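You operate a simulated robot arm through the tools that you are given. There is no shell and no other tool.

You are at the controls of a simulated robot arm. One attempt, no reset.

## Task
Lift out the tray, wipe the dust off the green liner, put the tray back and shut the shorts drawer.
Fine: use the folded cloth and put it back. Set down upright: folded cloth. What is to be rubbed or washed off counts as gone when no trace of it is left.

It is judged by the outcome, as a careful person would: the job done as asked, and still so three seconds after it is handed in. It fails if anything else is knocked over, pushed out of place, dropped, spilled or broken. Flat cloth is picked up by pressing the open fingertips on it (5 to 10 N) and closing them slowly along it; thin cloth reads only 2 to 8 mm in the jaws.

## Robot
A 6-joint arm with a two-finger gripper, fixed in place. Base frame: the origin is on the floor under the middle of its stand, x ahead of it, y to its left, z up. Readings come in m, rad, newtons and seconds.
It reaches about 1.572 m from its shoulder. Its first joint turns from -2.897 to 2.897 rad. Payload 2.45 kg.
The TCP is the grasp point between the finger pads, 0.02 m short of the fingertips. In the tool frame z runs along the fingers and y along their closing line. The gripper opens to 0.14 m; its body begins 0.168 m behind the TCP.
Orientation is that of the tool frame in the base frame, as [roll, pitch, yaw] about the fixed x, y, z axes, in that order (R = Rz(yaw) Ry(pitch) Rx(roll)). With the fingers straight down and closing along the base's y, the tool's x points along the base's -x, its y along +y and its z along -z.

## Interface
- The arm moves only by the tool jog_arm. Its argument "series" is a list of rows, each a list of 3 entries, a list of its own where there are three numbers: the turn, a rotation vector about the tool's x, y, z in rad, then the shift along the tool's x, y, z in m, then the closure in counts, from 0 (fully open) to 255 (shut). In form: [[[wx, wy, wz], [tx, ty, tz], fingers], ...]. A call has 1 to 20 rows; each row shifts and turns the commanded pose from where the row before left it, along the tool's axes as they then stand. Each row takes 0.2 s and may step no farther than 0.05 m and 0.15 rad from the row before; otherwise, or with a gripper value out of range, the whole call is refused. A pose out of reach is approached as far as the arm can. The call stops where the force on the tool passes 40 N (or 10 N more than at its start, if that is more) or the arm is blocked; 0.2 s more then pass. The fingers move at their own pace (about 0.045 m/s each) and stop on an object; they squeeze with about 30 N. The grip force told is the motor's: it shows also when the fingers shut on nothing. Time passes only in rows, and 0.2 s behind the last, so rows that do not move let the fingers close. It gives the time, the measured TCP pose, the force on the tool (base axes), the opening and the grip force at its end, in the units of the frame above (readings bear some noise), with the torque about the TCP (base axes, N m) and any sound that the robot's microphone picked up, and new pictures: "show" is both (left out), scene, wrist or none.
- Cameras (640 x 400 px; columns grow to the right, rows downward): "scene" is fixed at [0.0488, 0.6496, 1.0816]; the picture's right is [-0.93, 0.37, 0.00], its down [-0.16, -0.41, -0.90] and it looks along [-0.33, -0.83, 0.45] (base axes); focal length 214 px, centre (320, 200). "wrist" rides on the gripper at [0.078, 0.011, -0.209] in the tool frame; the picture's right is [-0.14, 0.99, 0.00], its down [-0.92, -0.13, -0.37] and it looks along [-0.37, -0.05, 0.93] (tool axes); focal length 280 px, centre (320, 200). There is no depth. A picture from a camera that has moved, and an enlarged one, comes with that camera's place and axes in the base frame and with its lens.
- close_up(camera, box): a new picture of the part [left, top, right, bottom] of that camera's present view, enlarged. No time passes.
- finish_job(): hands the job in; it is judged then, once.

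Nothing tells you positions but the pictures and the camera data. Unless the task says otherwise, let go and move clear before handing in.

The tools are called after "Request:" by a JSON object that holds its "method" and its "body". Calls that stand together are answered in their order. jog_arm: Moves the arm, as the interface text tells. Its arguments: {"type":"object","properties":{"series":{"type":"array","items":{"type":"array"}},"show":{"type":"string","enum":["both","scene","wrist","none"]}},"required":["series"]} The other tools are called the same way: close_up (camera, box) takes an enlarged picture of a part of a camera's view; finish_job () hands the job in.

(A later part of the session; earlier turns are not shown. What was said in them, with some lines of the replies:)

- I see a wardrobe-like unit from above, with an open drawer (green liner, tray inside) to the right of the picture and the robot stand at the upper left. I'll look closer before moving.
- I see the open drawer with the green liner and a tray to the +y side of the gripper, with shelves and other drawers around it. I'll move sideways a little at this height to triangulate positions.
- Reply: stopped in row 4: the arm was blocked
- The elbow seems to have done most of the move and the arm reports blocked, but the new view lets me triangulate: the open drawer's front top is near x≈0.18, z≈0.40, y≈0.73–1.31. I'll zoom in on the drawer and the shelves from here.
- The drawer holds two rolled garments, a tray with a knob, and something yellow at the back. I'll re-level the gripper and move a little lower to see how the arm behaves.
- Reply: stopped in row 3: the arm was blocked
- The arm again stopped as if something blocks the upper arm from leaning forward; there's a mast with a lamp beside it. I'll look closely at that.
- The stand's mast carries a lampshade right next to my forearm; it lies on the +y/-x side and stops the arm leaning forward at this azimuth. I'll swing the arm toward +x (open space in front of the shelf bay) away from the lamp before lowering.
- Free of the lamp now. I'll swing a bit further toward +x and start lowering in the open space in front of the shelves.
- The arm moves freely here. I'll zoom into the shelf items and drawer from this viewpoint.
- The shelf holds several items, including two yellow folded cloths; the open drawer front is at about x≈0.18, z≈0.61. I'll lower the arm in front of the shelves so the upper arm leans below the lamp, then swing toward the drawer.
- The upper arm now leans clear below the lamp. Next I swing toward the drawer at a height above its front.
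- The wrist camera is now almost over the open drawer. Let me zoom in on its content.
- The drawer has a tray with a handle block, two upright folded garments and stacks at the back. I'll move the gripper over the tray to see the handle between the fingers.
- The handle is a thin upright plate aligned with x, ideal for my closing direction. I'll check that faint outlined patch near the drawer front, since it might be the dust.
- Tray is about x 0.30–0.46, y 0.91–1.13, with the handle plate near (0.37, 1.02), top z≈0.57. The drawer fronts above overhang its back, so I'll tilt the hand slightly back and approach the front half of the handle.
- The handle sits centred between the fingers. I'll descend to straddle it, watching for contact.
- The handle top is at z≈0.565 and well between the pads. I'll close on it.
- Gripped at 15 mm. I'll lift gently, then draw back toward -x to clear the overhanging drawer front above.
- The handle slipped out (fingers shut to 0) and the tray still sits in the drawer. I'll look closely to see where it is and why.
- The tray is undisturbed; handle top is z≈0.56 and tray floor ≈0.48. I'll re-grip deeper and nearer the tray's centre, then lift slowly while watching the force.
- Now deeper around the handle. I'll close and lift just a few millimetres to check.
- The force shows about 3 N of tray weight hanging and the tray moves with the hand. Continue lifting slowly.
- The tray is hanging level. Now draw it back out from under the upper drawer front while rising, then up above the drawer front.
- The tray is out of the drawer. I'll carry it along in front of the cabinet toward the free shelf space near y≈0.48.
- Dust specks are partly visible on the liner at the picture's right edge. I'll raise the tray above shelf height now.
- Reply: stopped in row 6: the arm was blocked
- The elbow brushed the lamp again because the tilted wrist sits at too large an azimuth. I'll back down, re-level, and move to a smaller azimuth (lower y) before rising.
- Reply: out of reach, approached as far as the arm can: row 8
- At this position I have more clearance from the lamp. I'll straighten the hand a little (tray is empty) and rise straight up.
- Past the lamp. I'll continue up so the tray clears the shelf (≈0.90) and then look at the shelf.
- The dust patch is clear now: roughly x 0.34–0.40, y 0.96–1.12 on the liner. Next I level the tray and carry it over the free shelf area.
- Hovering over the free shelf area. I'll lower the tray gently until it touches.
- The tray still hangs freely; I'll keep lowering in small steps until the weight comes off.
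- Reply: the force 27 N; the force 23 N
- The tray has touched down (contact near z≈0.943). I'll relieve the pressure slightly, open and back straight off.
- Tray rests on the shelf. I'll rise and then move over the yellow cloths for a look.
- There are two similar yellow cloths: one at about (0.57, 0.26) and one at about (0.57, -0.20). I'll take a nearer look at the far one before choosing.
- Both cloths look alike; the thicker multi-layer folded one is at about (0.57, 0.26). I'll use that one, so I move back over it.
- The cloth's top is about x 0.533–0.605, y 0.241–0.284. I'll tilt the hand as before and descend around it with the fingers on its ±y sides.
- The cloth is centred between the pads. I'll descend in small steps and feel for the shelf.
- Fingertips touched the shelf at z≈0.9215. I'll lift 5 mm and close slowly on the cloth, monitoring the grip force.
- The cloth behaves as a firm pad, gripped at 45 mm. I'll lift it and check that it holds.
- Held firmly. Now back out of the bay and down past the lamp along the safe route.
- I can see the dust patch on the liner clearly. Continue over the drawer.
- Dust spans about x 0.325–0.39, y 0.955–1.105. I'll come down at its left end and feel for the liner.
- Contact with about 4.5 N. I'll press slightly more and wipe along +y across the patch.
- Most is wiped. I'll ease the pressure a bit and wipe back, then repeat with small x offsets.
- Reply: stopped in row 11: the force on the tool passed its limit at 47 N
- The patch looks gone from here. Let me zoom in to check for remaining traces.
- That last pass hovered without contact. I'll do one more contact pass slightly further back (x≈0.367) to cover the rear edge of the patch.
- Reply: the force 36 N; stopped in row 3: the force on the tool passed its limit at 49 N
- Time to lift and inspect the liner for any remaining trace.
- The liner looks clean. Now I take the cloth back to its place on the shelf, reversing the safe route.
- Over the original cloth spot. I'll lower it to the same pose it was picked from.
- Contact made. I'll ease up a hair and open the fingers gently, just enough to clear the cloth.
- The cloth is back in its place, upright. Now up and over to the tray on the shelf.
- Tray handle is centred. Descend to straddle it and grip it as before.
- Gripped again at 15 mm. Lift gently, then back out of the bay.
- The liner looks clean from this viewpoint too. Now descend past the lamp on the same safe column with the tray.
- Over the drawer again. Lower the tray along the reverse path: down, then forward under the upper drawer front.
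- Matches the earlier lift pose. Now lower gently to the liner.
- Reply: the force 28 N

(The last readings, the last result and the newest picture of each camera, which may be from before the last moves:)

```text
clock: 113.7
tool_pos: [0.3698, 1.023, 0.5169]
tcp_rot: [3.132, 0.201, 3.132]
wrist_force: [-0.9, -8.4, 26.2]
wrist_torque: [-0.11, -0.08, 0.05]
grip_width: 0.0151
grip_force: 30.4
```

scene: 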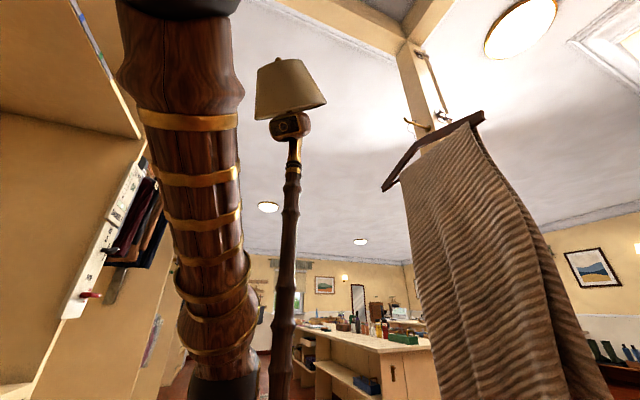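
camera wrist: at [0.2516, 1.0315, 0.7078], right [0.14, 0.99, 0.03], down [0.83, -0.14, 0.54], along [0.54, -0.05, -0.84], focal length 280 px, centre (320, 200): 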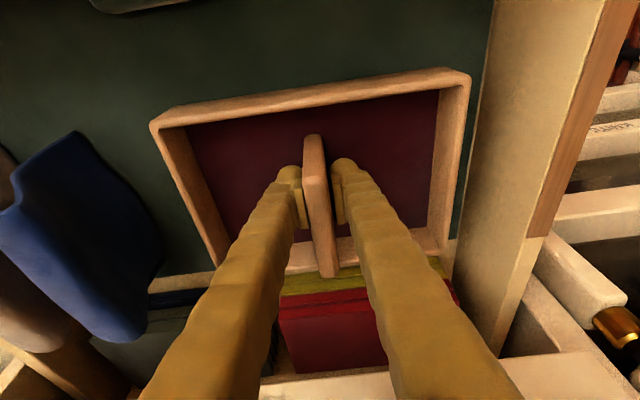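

The tray is down. Ease off, open, and back off upwards along -x.

Request:
{"method": "jog_arm", "body": {"series": [[[0, 0, 0], [-0.0004, 0, -0.002], 255], [[0, 0, 0], [0, 0, 0], 200], [[0, 0, 0], [0, 0, 0], 150], [[0, 0, 0], [0, 0, 0], 110], [[0, 0, 0], [0, 0, 0], 110], [[0, 0, 0], [0, 0, 0], 110]], "show": "wrist"}}

Request:
{"method": "jog_arm", "body": {"series": [[[0, 0, 0], [-0.003, 0, -0.0147], 110], [[0, 0, 0], [-0.006, 0, -0.0294], 110], [[0, 0, 0], [-0.006, 0, -0.0294], 110], [[0, 0, 0], [0.0156, 0, -0.0236], 110], [[0, 0, 0], [0.0156, 0, -0.0236], 110], [[0, 0, 0], [0.0156, 0, -0.0236], 110], [[0, 0, 0], [-0.006, 0, -0.0294], 110], [[0, 0, 0], [-0.006, 0, -0.0294], 110]], "show": "wrist"}}

Request:
{"method": "close_up", "body": {"camera": "wrist", "box": [100, 20, 500, 270]}}

```text
clock: 115.0
tool_pos: [0.3689, 1.0223, 0.5197]
tcp_rot: [3.135, 0.202, 3.131]
wrist_force: [-0.2, -1.1, -0.4]
wrist_torque: [0.0, -0.01, -0.01]
grip_width: 0.0797
grip_force: 0.1
camera wrist: at [0.2518, 1.0314, 0.707], right [0.14, 0.99, 0.03], down [0.83, -0.14, 0.54], along [0.54, -0.05, -0.84], focal length 280 px, centre (320, 200)
```

wrist: 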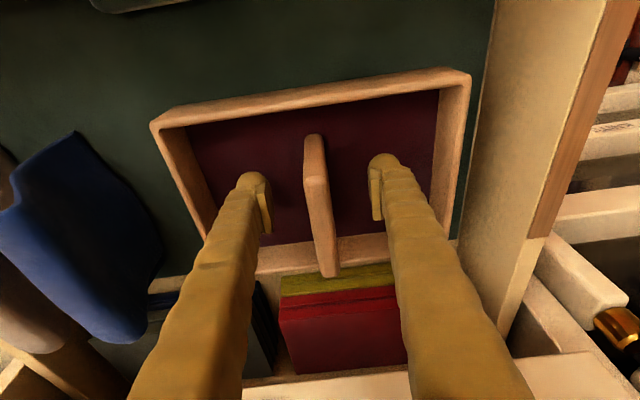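

```text
clock: 116.8
tool_pos: [0.3107, 1.0202, 0.7149]
tcp_rot: [3.134, 0.201, 3.132]
wrist_force: [0.2, -0.4, 0.4]
wrist_torque: [0.03, -0.02, -0.01]
grip_width: 0.0797
grip_force: 0.0
camera wrist: at [0.1928, 1.0301, 0.9029], right [0.14, 0.99, 0.03], down [0.83, -0.14, 0.54], along [0.54, -0.05, -0.84], focal length 280 px, centre (320, 200)
```

wrist: 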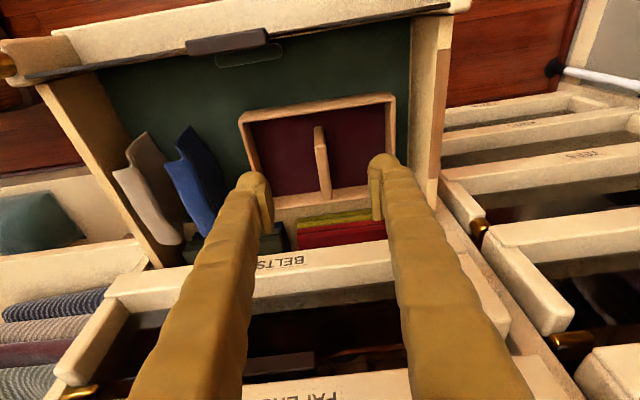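

```text
1.60 times, centred on (300, 145) of wrist
camera zoom: at [0.1928, 1.0301, 0.9029], right [0.14, 0.99, 0.03], down [0.83, -0.14, 0.54], along [0.54, -0.05, -0.84], focal length 449 px, centre (352, 288)
```

zoom: 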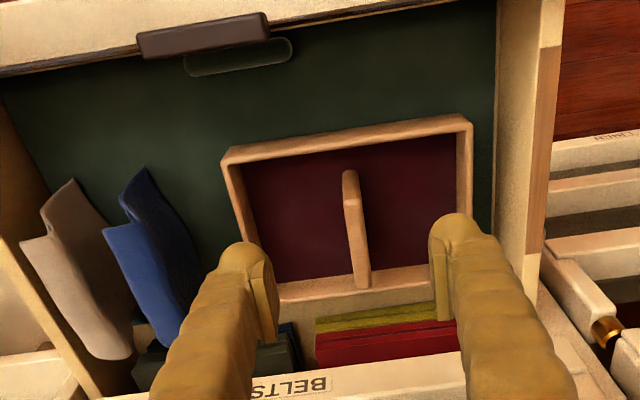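

The tray is back where it was. Next is shutting the drawer: I'll raise, close the fingers, and bring them in front of the drawer's front panel with the hand leaning back over the drawer (to stay clear of the mast).

Request:
{"method": "jog_arm", "body": {"series": [[[0, 0, 0], [-0.006, 0, -0.0294], 255], [[0, 0.1, 0], [0.0368, -0.004, -0.0137], 255], [[0, 0.1, 0], [0.038, -0.004, -0.01], 255], [[0, 0.1, 0], [0.0388, -0.004, -0.0062], 255], [[0, 0.1, 0], [0.0392, -0.004, -0.0023], 255], [[0, 0.1, 0], [0.0393, -0.004, 0.0016], 255], [[0, 0, 0], [0, 0, 0], 255]]}}

```text
clock: 118.5
tool_pos: [0.1166, 1.0028, 0.7754]
tcp_rot: [3.135, -0.3, 3.134]
wrist_force: [-0.4, -0.6, 0.9]
wrist_torque: [0.02, 0.0, 0.02]
grip_width: 0.0002
grip_force: 29.1
camera wrist: at [0.1043, 1.0112, 0.9979], right [0.14, 0.99, -0.03], down [0.99, -0.14, 0.08], along [0.07, -0.04, -1.0], focal length 280 px, centre (320, 200)
```

scene: 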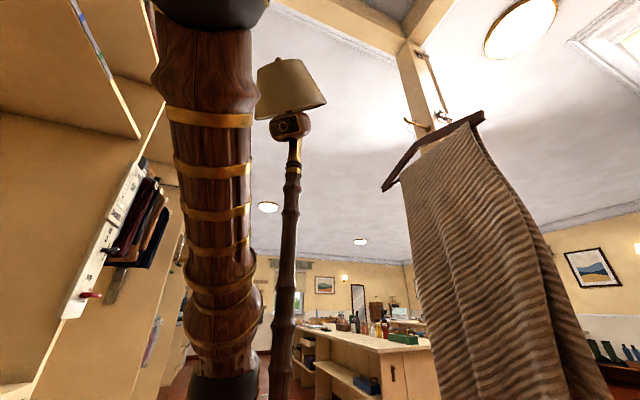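
wrist: 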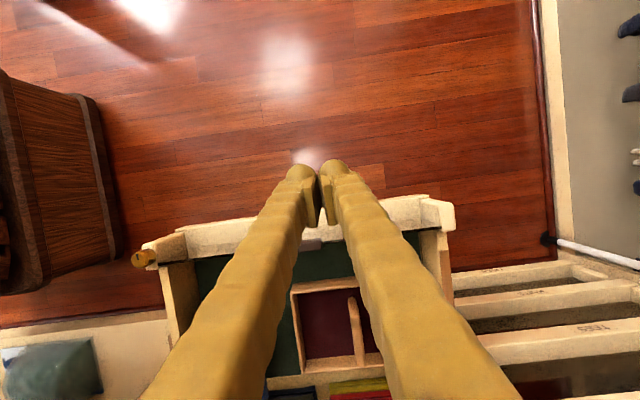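

Request:
{"method": "close_up", "body": {"camera": "wrist", "box": [120, 150, 480, 330]}}

```text
1.78 times, centred on (300, 240) of wrist
camera zoom: at [0.1043, 1.0112, 0.9979], right [0.14, 0.99, -0.03], down [0.99, -0.14, 0.08], along [0.07, -0.04, -1.0], focal length 498 px, centre (356, 129)
```

zoom: 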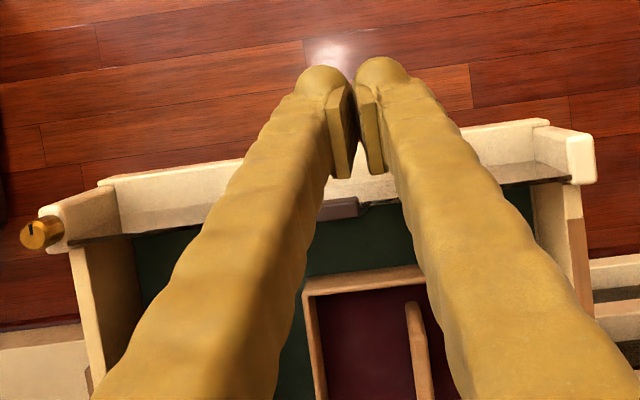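

The front panel's top is near z≈0.59, outer face near x≈0.17. I'll descend in front of it (x≈0.105) and then push toward +x.

Request:
{"method": "jog_arm", "body": {"series": [[[0, 0, 0], [-0.0084, 0, 0.0332], 255], [[0, 0, 0], [-0.0084, 0, 0.0332], 255], [[0, 0, 0], [-0.0084, 0, 0.0332], 255], [[0, 0, 0], [-0.0084, 0, 0.0332], 255], [[0, 0, 0], [-0.0084, 0, 0.0332], 255], [[0, 0, 0], [-0.0084, 0, 0.0332], 255], [[0, 0, 0], [0, 0, 0], 255]]}}

Request:
{"method": "close_up", "body": {"camera": "wrist", "box": [160, 140, 480, 340]}}

```text
clock: 120.0
tool_pos: [0.1037, 1.0054, 0.5704]
tcp_rot: [3.136, -0.301, 3.134]
wrist_force: [0.6, 0.4, -0.1]
wrist_torque: [-0.02, 0.01, -0.04]
grip_width: 0.0001
grip_force: 29.1
camera wrist: at [0.0916, 1.0122, 0.7917], right [0.14, 0.99, -0.03], down [0.99, -0.14, 0.08], along [0.07, -0.04, -1.0], focal length 280 px, centre (320, 200)
```

scene: 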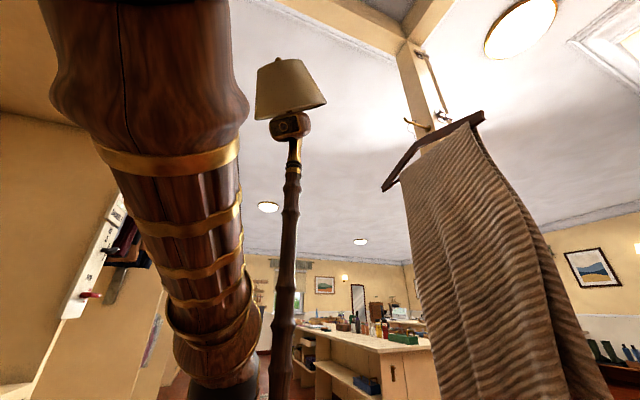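
wrist: 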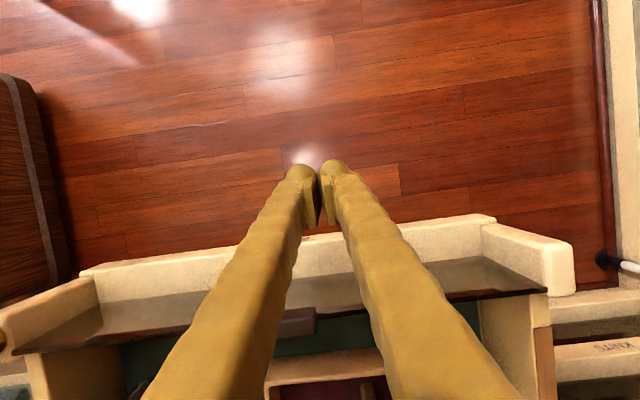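

```text
2.00 times, centred on (320, 240) of wrist
camera zoom: at [0.0916, 1.0122, 0.7917], right [0.14, 0.99, -0.03], down [0.99, -0.14, 0.08], along [0.07, -0.04, -1.0], focal length 561 px, centre (320, 120)
```

zoom: 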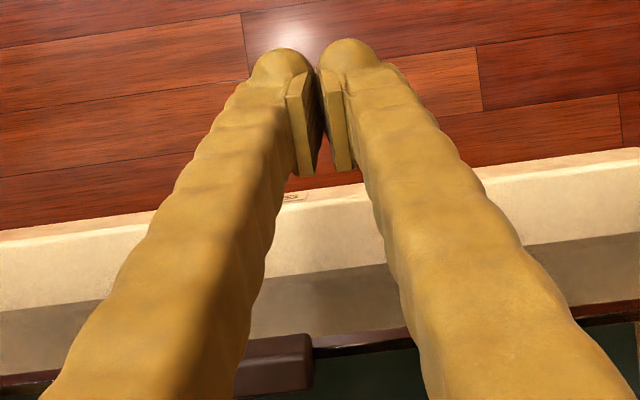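

I can now see the front board's outer face (x≈0.168, z≈0.40–0.57). I'll lower a bit more for a solid contact and push the drawer in.

Request:
{"method": "jog_arm", "body": {"series": [[[0, 0, 0], [-0.0059, 0, 0.0191], 255], [[0, 0, 0], [-0.0059, 0, 0.0191], 255], [[0, 0, 0], [-0.0143, 0, -0.0044], 255], [[0, 0, 0], [-0.0143, 0, -0.0044], 255], [[0, 0, 0], [-0.0095, 0, -0.003], 255], [[0, 0, 0], [-0.0095, 0, -0.003], 255], [[0, 0, 0], [0, 0, 0], 255]], "show": "wrist"}}

```text
clock: 121.7
tool_pos: [0.1574, 1.0042, 0.5302]
tcp_rot: [3.134, -0.299, 3.135]
wrist_force: [0.0, 0.8, -0.3]
wrist_torque: [0.03, 0.0, 0.02]
grip_width: 0.0002
grip_force: 30.0
camera wrist: at [0.144, 1.0127, 0.752], right [0.14, 0.99, -0.03], down [0.99, -0.14, 0.08], along [0.07, -0.04, -1.0], focal length 280 px, centre (320, 200)
```

wrist: 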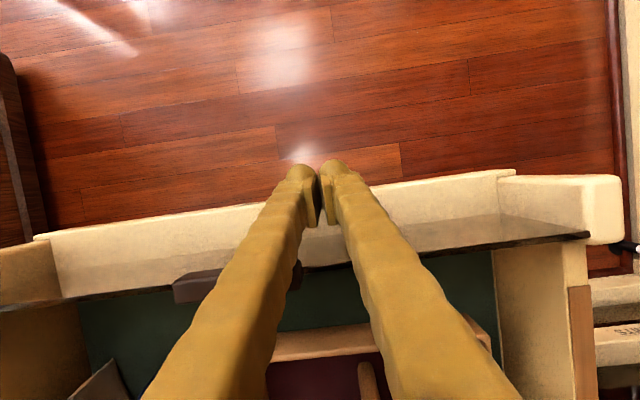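

Request:
{"method": "close_up", "body": {"camera": "wrist", "box": [160, 130, 480, 330]}}

```text
2.00 times, centred on (320, 230) of wrist
camera zoom: at [0.144, 1.0127, 0.752], right [0.14, 0.99, -0.03], down [0.99, -0.14, 0.08], along [0.07, -0.04, -1.0], focal length 561 px, centre (320, 140)
```

zoom: 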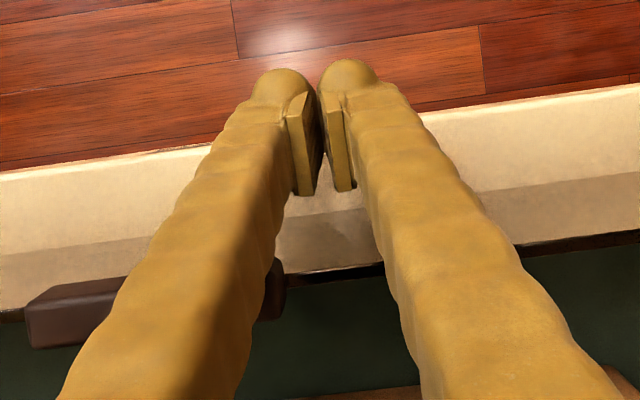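

The front is scooped: its centre is low (z≈0.47) while the end blocks are taller (z≈0.6), all at x≈0.16. I'll back off and instead push on the right end block near y≈1.13.

Request:
{"method": "jog_arm", "body": {"series": [[[0, 0, 0], [0.0283, 0, -0.007], 255], [[0, 0, 0], [0.0283, 0, -0.007], 255], [[0, 0, 0], [0, 0.042, 0], 255], [[0, 0, 0], [0, 0.042, 0], 255], [[0, 0, 0], [0, 0.042, 0], 255], [[0, 0, 0], [0, 0, 0], 255]]}}

Request:
{"method": "close_up", "body": {"camera": "wrist", "box": [160, 130, 480, 330]}}

```text
clock: 123.0
tool_pos: [0.1098, 1.1309, 0.5617]
tcp_rot: [3.135, -0.302, 3.134]
wrist_force: [-0.5, 0.0, -0.4]
wrist_torque: [0.0, -0.01, 0.01]
grip_width: 0.0001
grip_force: 29.5
camera wrist: at [0.0959, 1.139, 0.7832], right [0.14, 0.99, -0.03], down [0.99, -0.14, 0.08], along [0.07, -0.05, -1.0], focal length 280 px, centre (320, 200)
```

scene: 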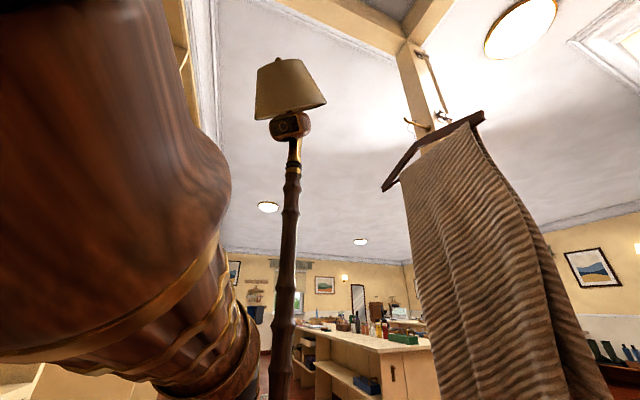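
wrist: 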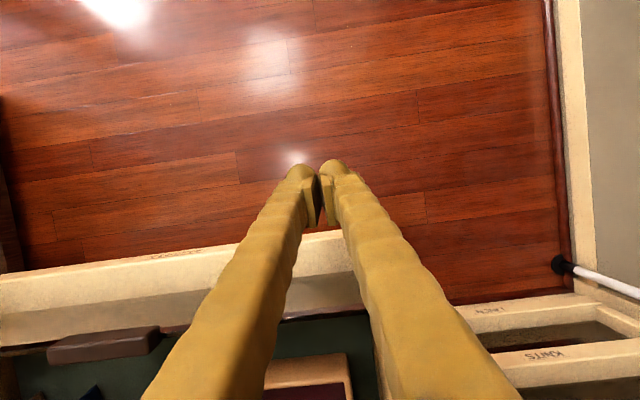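

```text
2.00 times, centred on (320, 230) of wrist
camera zoom: at [0.0959, 1.139, 0.7832], right [0.14, 0.99, -0.03], down [0.99, -0.14, 0.08], along [0.07, -0.05, -1.0], focal length 561 px, centre (320, 140)
```

zoom: 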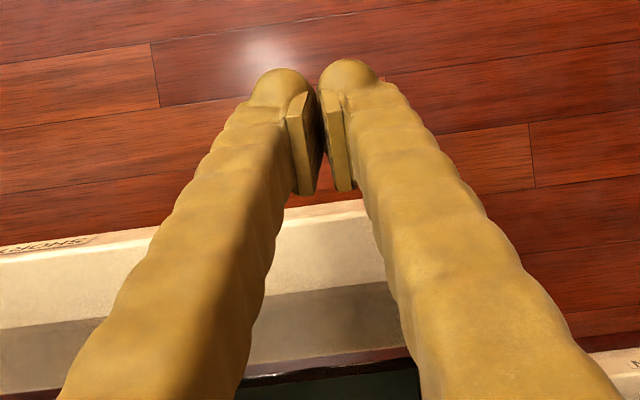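

I'll shift slightly further right and lower to meet the right end block squarely, then push.

Request:
{"method": "jog_arm", "body": {"series": [[[0, 0, 0], [-0.0059, 0.02, 0.0191], 255], [[0, 0, 0], [-0.0059, 0.018, 0.0191], 255], [[0, 0, 0], [-0.0095, 0, -0.003], 255], [[0, 0, 0], [-0.0095, 0, -0.003], 255], [[0, 0, 0], [-0.0095, 0, -0.003], 255], [[0, 0, 0], [0, 0, 0], 255]], "show": "wrist"}}

```text
clock: 124.5
tool_pos: [0.1375, 1.1678, 0.5212]
tcp_rot: [3.135, -0.299, 3.135]
wrist_force: [-6.9, -1.7, 1.8]
wrist_torque: [0.07, -0.44, 0.14]
grip_width: 0.0001
grip_force: 29.1
camera wrist: at [0.1245, 1.1767, 0.7425], right [0.14, 0.99, -0.03], down [0.99, -0.14, 0.08], along [0.07, -0.04, -1.0], focal length 280 px, centre (320, 200)
```

wrist: 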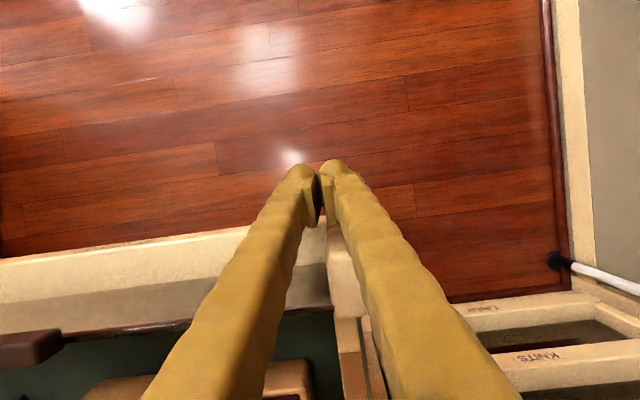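

Contact on the block (about 7 N). Push steadily toward +x.

Request:
{"method": "jog_arm", "body": {"series": [[[0, 0, 0], [-0.0095, 0, -0.003], 255], [[0, 0, 0], [-0.0095, 0, -0.003], 255], [[0, 0, 0], [-0.0095, 0, -0.003], 255], [[0, 0, 0], [-0.0095, 0, -0.003], 255], [[0, 0, 0], [-0.0095, 0, -0.003], 255], [[0, 0, 0], [0, 0, 0], 255]], "show": "wrist"}}

```text
clock: 125.8
tool_pos: [0.1871, 1.1686, 0.5221]
tcp_rot: [3.135, -0.3, 3.132]
wrist_force: [0.4, -0.4, -0.7]
wrist_torque: [0.0, -0.03, -0.02]
grip_width: 0.0
grip_force: 29.1
camera wrist: at [0.1741, 1.1771, 0.7432], right [0.14, 0.99, -0.03], down [0.99, -0.14, 0.08], along [0.07, -0.04, -1.0], focal length 280 px, centre (320, 200)
```

wrist: 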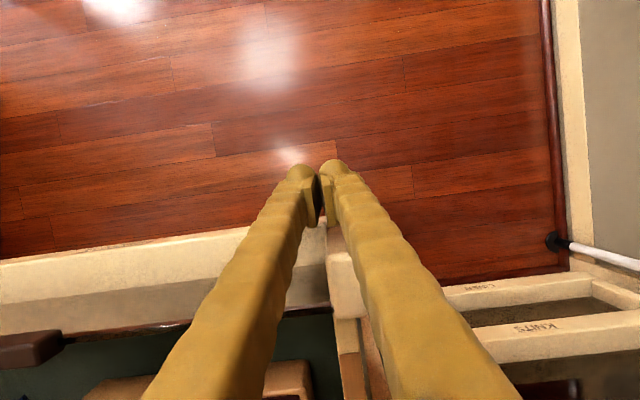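

The drawer slides easily and quietly. Continue.

Request:
{"method": "jog_arm", "body": {"series": [[[0, 0, 0], [-0.0095, 0, -0.003], 255], [[0, 0, 0], [-0.0095, 0, -0.003], 255], [[0, 0, 0], [-0.0095, 0, -0.003], 255], [[0, 0, 0], [-0.0095, 0, -0.003], 255], [[0, 0, 0], [-0.0095, 0, -0.003], 255], [[0, 0, 0], [-0.0095, 0, -0.003], 255], [[0, 0, 0], [0, 0, 0], 255]], "show": "both"}}

```text
clock: 127.5
tool_pos: [0.246, 1.1675, 0.5221]
tcp_rot: [3.135, -0.302, 3.134]
wrist_force: [-0.4, -0.2, 0.0]
wrist_torque: [-0.01, 0.0, 0.01]
grip_width: 0.0
grip_force: 29.1
camera wrist: at [0.2335, 1.1761, 0.7435], right [0.14, 0.99, -0.03], down [0.99, -0.14, 0.08], along [0.07, -0.04, -1.0], focal length 280 px, centre (320, 200)
```

scene: 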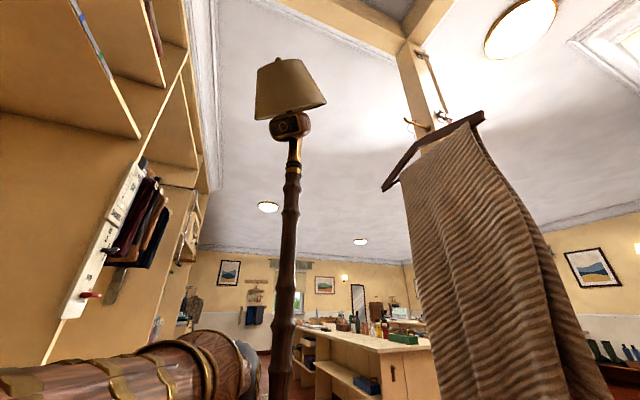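
wrist: 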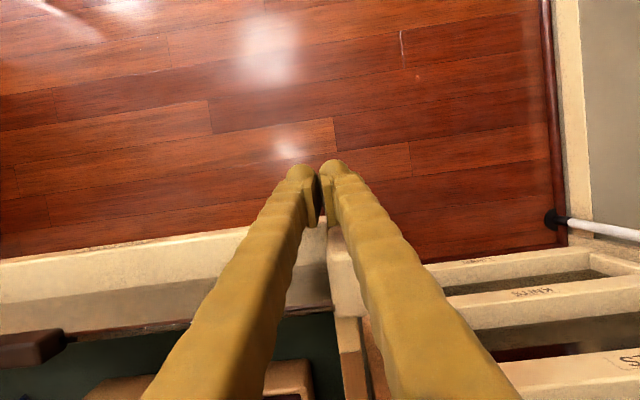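

Moved about 0.11 m. I'll keep pushing while progressively rotating the hand so it leans away from the upper drawers.

Request:
{"method": "jog_arm", "body": {"series": [[[0, -0.045, 0], [-0.0097, 0, -0.0025], 255], [[0, -0.045, 0], [-0.0098, 0, -0.0021], 255], [[0, -0.045, 0], [-0.0099, 0, -0.0016], 255], [[0, -0.045, 0], [-0.0099, 0, -0.0012], 255], [[0, -0.045, 0], [-0.01, 0, -0.0007], 255], [[0, -0.045, 0], [-0.01, 0, -0.0003], 255], [[0, 0, 0], [0, 0, 0], 255]], "show": "wrist"}}

```text
clock: 129.1
tool_pos: [0.3062, 1.1673, 0.5194]
tcp_rot: [3.135, -0.027, 3.134]
wrist_force: [-1.3, -0.3, 1.0]
wrist_torque: [-0.01, -0.01, 0.02]
grip_width: 0.0
grip_force: 29.3
camera wrist: at [0.2342, 1.1764, 0.7296], right [0.15, 0.99, 0.0], down [0.93, -0.14, 0.34], along [0.34, -0.05, -0.94], focal length 280 px, centre (320, 200)
```

wrist: 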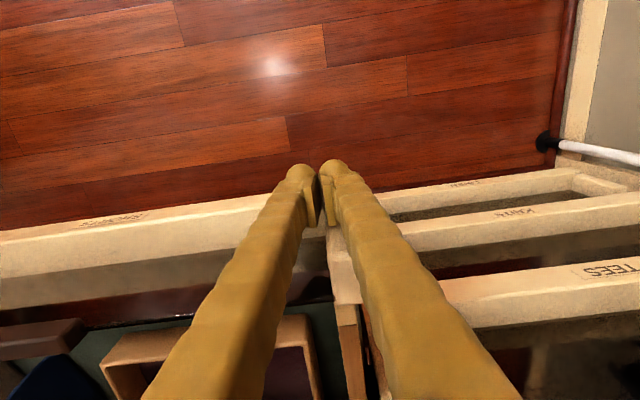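

Request:
{"method": "jog_arm", "body": {"series": [[[0, -0.03, 0], [-0.01, 0, 0], 255], [[0, -0.03, 0], [-0.01, 0, 0.0003], 255], [[0, -0.03, 0], [-0.01, 0, 0.0006], 255], [[0, -0.03, 0], [-0.01, 0, 0.0009], 255], [[0, -0.03, 0], [-0.01, 0, 0.0012], 255], [[0, 0, 0], [0, 0, 0], 255]], "show": "both"}}

```text
clock: 130.4
tool_pos: [0.3569, 1.1676, 0.5177]
tcp_rot: [3.134, 0.12, 3.131]
wrist_force: [-0.4, 0.5, -0.3]
wrist_torque: [0.0, 0.02, 0.01]
grip_width: 0.0001
grip_force: 30.3
camera wrist: at [0.2544, 1.1759, 0.7146], right [0.15, 0.99, 0.02], down [0.87, -0.14, 0.48], along [0.47, -0.05, -0.88], focal length 280 px, centre (320, 200)
```

scene: 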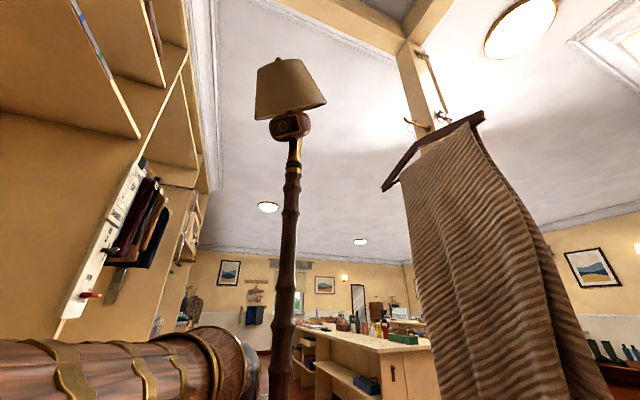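
wrist: 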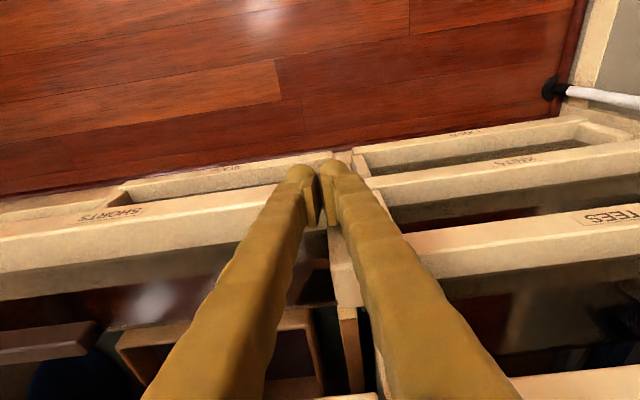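

Front is getting close to flush with its neighbours. Continue in small steps until it stops.

Request:
{"method": "jog_arm", "body": {"series": [[[0, -0.03, 0], [-0.01, 0, 0.0014], 255], [[0, -0.03, 0], [-0.01, 0, 0.0017], 255], [[0, -0.02, 0], [-0.0098, 0, 0.002], 255], [[0, 0, 0], [0, 0, 0], 255]], "show": "wrist"}}

```text
clock: 131.4
tool_pos: [0.3877, 1.166, 0.5169]
tcp_rot: [3.135, 0.201, 3.133]
wrist_force: [0.4, 0.1, 0.2]
wrist_torque: [-0.01, 0.01, -0.01]
grip_width: 0.0002
grip_force: 29.4
camera wrist: at [0.2687, 1.1756, 0.7053], right [0.14, 0.99, 0.03], down [0.83, -0.14, 0.54], along [0.54, -0.05, -0.84], focal length 280 px, centre (320, 200)
```

wrist: 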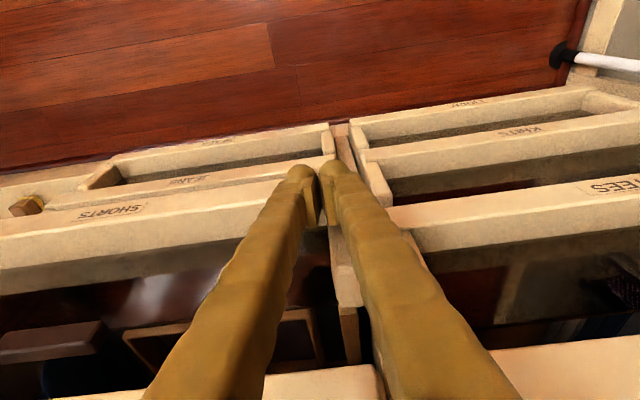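

About 4–5 cm remain until flush with the neighbouring fronts. I'll tilt the hand further back and keep pushing.

Request:
{"method": "jog_arm", "body": {"series": [[[0, -0.06, 0], [-0.0087, 0, 0.0023], 255], [[0, -0.06, 0], [-0.0085, 0, 0.0028], 255], [[0, -0.06, 0], [-0.0084, 0, 0.0033], 255], [[0, -0.02, 0], [-0.0074, 0, 0.0031], 255], [[0, 0, 0], [0, 0, 0], 255]], "show": "wrist"}}

```text
clock: 132.7
tool_pos: [0.4214, 1.1678, 0.5152]
tcp_rot: [3.133, 0.401, 3.13]
wrist_force: [0.7, -0.6, -0.1]
wrist_torque: [0.02, 0.01, 0.0]
grip_width: 0.0
grip_force: 29.8
camera wrist: at [0.2684, 1.1768, 0.6758], right [0.14, 0.99, 0.06], down [0.7, -0.14, 0.7], along [0.7, -0.05, -0.71], focal length 280 px, centre (320, 200)
```

wrist: 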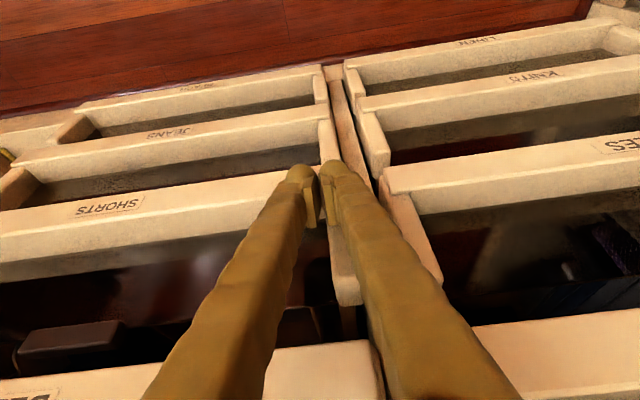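

Nearly flush with TEES beside it. Small steps now, watching for the stop.

Request:
{"method": "jog_arm", "body": {"series": [[[0, 0, 0], [-0.0046, 0, 0.0019], 255], [[0, 0, 0], [-0.0046, 0, 0.0019], 255], [[0, 0, 0], [0, 0, 0], 255]], "show": "none"}}

Request:
{"method": "jog_arm", "body": {"series": [[[0, 0, 0], [-0.0037, 0, 0.0016], 255], [[0, 0, 0], [0, 0, 0], 255]], "show": "wrist"}}

```text
clock: 133.4
tool_pos: [0.432, 1.1656, 0.5148]
tcp_rot: [3.135, 0.402, 3.13]
wrist_force: [0.1, 0.3, -1.1]
wrist_torque: [-0.01, 0.0, -0.03]
grip_width: 0.0
grip_force: 29.3
```

```text
clock: 134.1
tool_pos: [0.4361, 1.1665, 0.5142]
tcp_rot: [3.136, 0.402, 3.13]
wrist_force: [0.1, 0.6, 0.6]
wrist_torque: [-0.02, 0.02, -0.03]
grip_width: 0.0
grip_force: 29.6
camera wrist: at [0.2827, 1.1755, 0.6761], right [0.14, 0.99, 0.06], down [0.7, -0.14, 0.7], along [0.7, -0.05, -0.71], focal length 280 px, centre (320, 200)
```

wrist: 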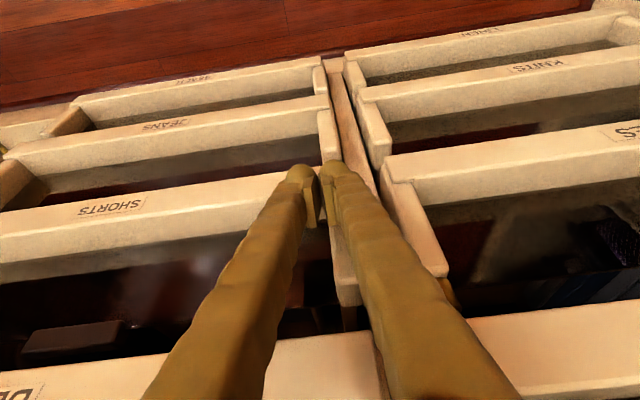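

Request:
{"method": "jog_arm", "body": {"series": [[[0, 0, 0], [-0.0028, 0, 0.0012], 255], [[0, 0, 0], [0, 0, 0], 255]], "show": "none"}}

Request:
{"method": "jog_arm", "body": {"series": [[[0, 0, 0], [-0.0028, 0, 0.0012], 255], [[0, 0, 0], [0, 0, 0], 255]], "show": "none"}}

Request:
{"method": "jog_arm", "body": {"series": [[[0, 0, 0], [-0.0028, 0, 0.0012], 255], [[0, 0, 0], [0, 0, 0], 255]], "show": "wrist"}}

```text
clock: 134.7
tool_pos: [0.4389, 1.1655, 0.5153]
tcp_rot: [3.135, 0.403, 3.129]
wrist_force: [0.0, -0.5, 0.1]
wrist_torque: [-0.01, 0.0, -0.03]
grip_width: 0.0
grip_force: 29.1
```

```text
clock: 135.2
tool_pos: [0.4414, 1.1674, 0.5156]
tcp_rot: [3.135, 0.4, 3.128]
wrist_force: [-0.8, 0.4, 0.0]
wrist_torque: [0.01, -0.01, -0.01]
grip_width: 0.0002
grip_force: 29.8
```

```text
clock: 135.8
tool_pos: [0.4429, 1.1666, 0.515]
tcp_rot: [3.135, 0.399, 3.132]
wrist_force: [-26.4, -5.1, 2.4]
wrist_torque: [-0.05, 0.05, 0.12]
grip_width: 0.0
grip_force: 29.4
camera wrist: at [0.2895, 1.1759, 0.6763], right [0.13, 0.99, 0.06], down [0.7, -0.14, 0.7], along [0.7, -0.05, -0.71], focal length 280 px, centre (320, 200)
```

wrist: 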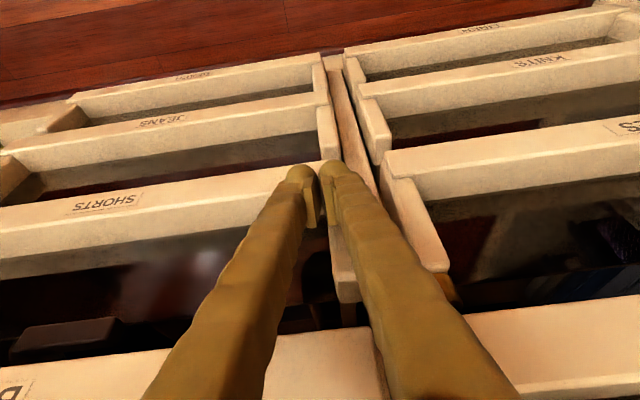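

The force jumped to 26 N right when flush: the drawer is against its stop. I'll back off and check it stays shut.

Request:
{"method": "jog_arm", "body": {"series": [[[0, 0, 0], [0.0138, 0, -0.0058], 255], [[0, 0.05, 0], [0.0276, 0, -0.0117], 255], [[0, 0.05, 0], [0.0138, 0, -0.0258], 255], [[0, 0.05, 0], [0.005, 0, -0.03], 255], [[0, 0.05, 0], [-0.006, 0, -0.03], 255], [[0, 0, 0], [-0.006, 0, -0.03], 255], [[0, 0, 0], [-0.008, 0, -0.04], 255]]}}

Request:
{"method": "close_up", "body": {"camera": "wrist", "box": [0, 20, 640, 400]}}

```text
clock: 137.4
tool_pos: [0.3604, 1.1654, 0.6622]
tcp_rot: [3.136, 0.201, 3.134]
wrist_force: [0.8, 0.3, -1.1]
wrist_torque: [0.02, -0.06, 0.01]
grip_width: 0.0002
grip_force: 29.0
camera wrist: at [0.2437, 1.1761, 0.8506], right [0.14, 0.99, 0.03], down [0.83, -0.14, 0.54], along [0.54, -0.05, -0.84], focal length 280 px, centre (320, 200)
```

scene: 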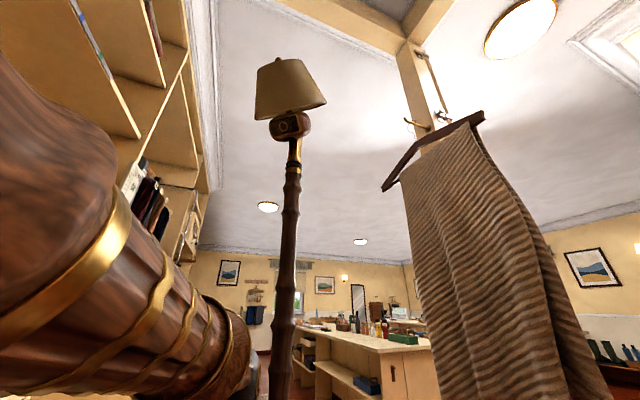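
wrist: 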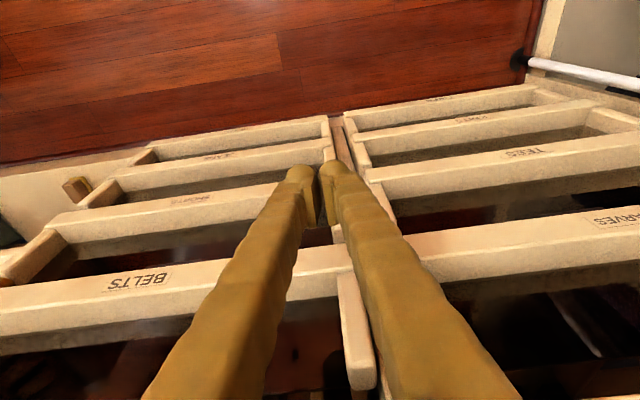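

```text
1.00 times, centred on (320, 210) of wrist (not enlarged: the box is as wide or as high as the picture)
camera zoom: at [0.2437, 1.1761, 0.8506], right [0.14, 0.99, 0.03], down [0.83, -0.14, 0.54], along [0.54, -0.05, -0.84], focal length 280 px, centre (320, 190)
```

zoom: 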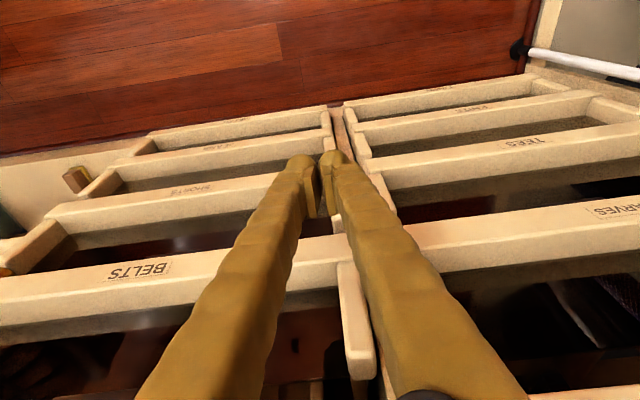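

The SHORTS front is flush with the others. I'll move clear to a wider viewpoint for a final check.

Request:
{"method": "jog_arm", "body": {"series": [[[0, 0, 0], [-0.006, -0.02, -0.03], 200], [[0, 0.05, 0], [0.01, -0.035, -0.03], 150], [[0, 0.05, 0], [0.01, -0.035, -0.03], 100], [[0, 0.05, 0], [0.01, -0.04, -0.02], 50], [[0, 0.05, 0], [0.01, -0.045, 0], 0], [[0, 0, 0], [0.01, -0.045, 0], 0], [[0, 0, 0], [0.01, -0.045, 0], 0], [[0, 0, 0], [0.01, -0.045, 0], 0]], "show": "wrist"}}

Request:
{"method": "close_up", "body": {"camera": "wrist", "box": [240, 80, 640, 330]}}

```text
clock: 139.2
tool_pos: [0.2776, 0.8532, 0.7691]
tcp_rot: [3.135, 0.002, 3.134]
wrist_force: [0.1, -0.1, 0.1]
wrist_torque: [0.02, -0.01, 0.02]
grip_width: 0.1403
grip_force: 0.0
camera wrist: at [0.199, 0.8632, 0.9761], right [0.15, 0.99, 0.01], down [0.92, -0.14, 0.37], along [0.37, -0.05, -0.93], focal length 280 px, centre (320, 200)
```

wrist: 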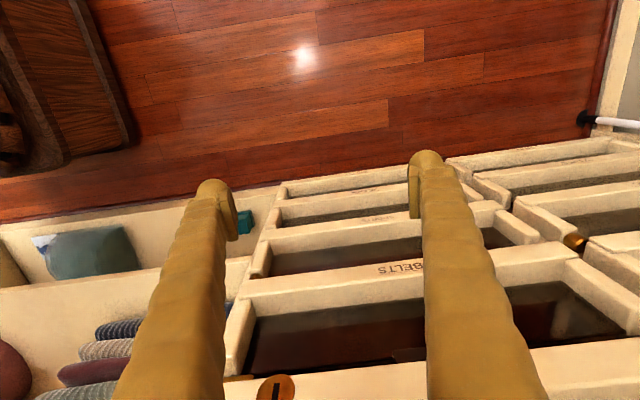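

```text
1.60 times, centred on (440, 205) of wrist
camera zoom: at [0.199, 0.8632, 0.9761], right [0.15, 0.99, 0.01], down [0.92, -0.14, 0.37], along [0.37, -0.05, -0.93], focal length 449 px, centre (128, 192)
```

zoom: 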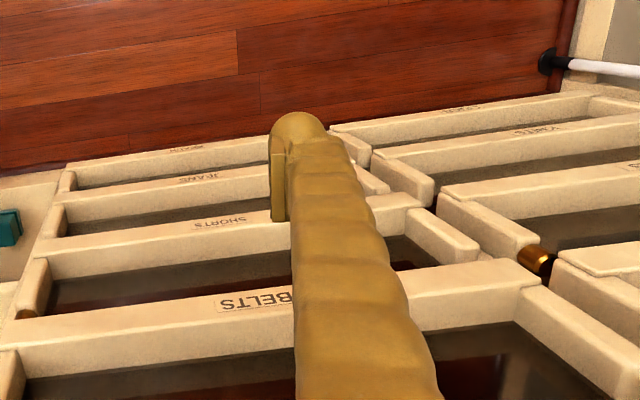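

The drawer is shut and lined up with its neighbours, the tray is back inside, the liner was wiped clean, and the cloth is back upright in its place on the shelf. The gripper is open and clear, so I'm handing the job in.

Request:
{"method": "finish_job", "body": {}}

```text
The job is handed in.
```

I lifted the tray out, wiped the dust off the green liner, put the tray back where it had been and shut the shorts drawer. The result hasn't been judged yet.

- **Liner:** I saw no dust left in zoomed views from two angles before shutting the drawer.
- **Cloth:** There were two similar folded yellow cloths on the shelf. I used the thicker one, nearer the drawer, and set it back upright in its spot.
- **Drawer:** I pushed it in until it hit its stop. Its front now lines up with the drawers around it.
- **Slip:** On my first try at lifting the tray, the handle slipped out of the fingers. The tray stayed in its place in the drawer, and a deeper grip worked.
- **Lamp:** The arm was blocked a few times at the start and while carrying the tray. It most likely touched the lamp on the robot's mast, which looked unmoved afterwards.
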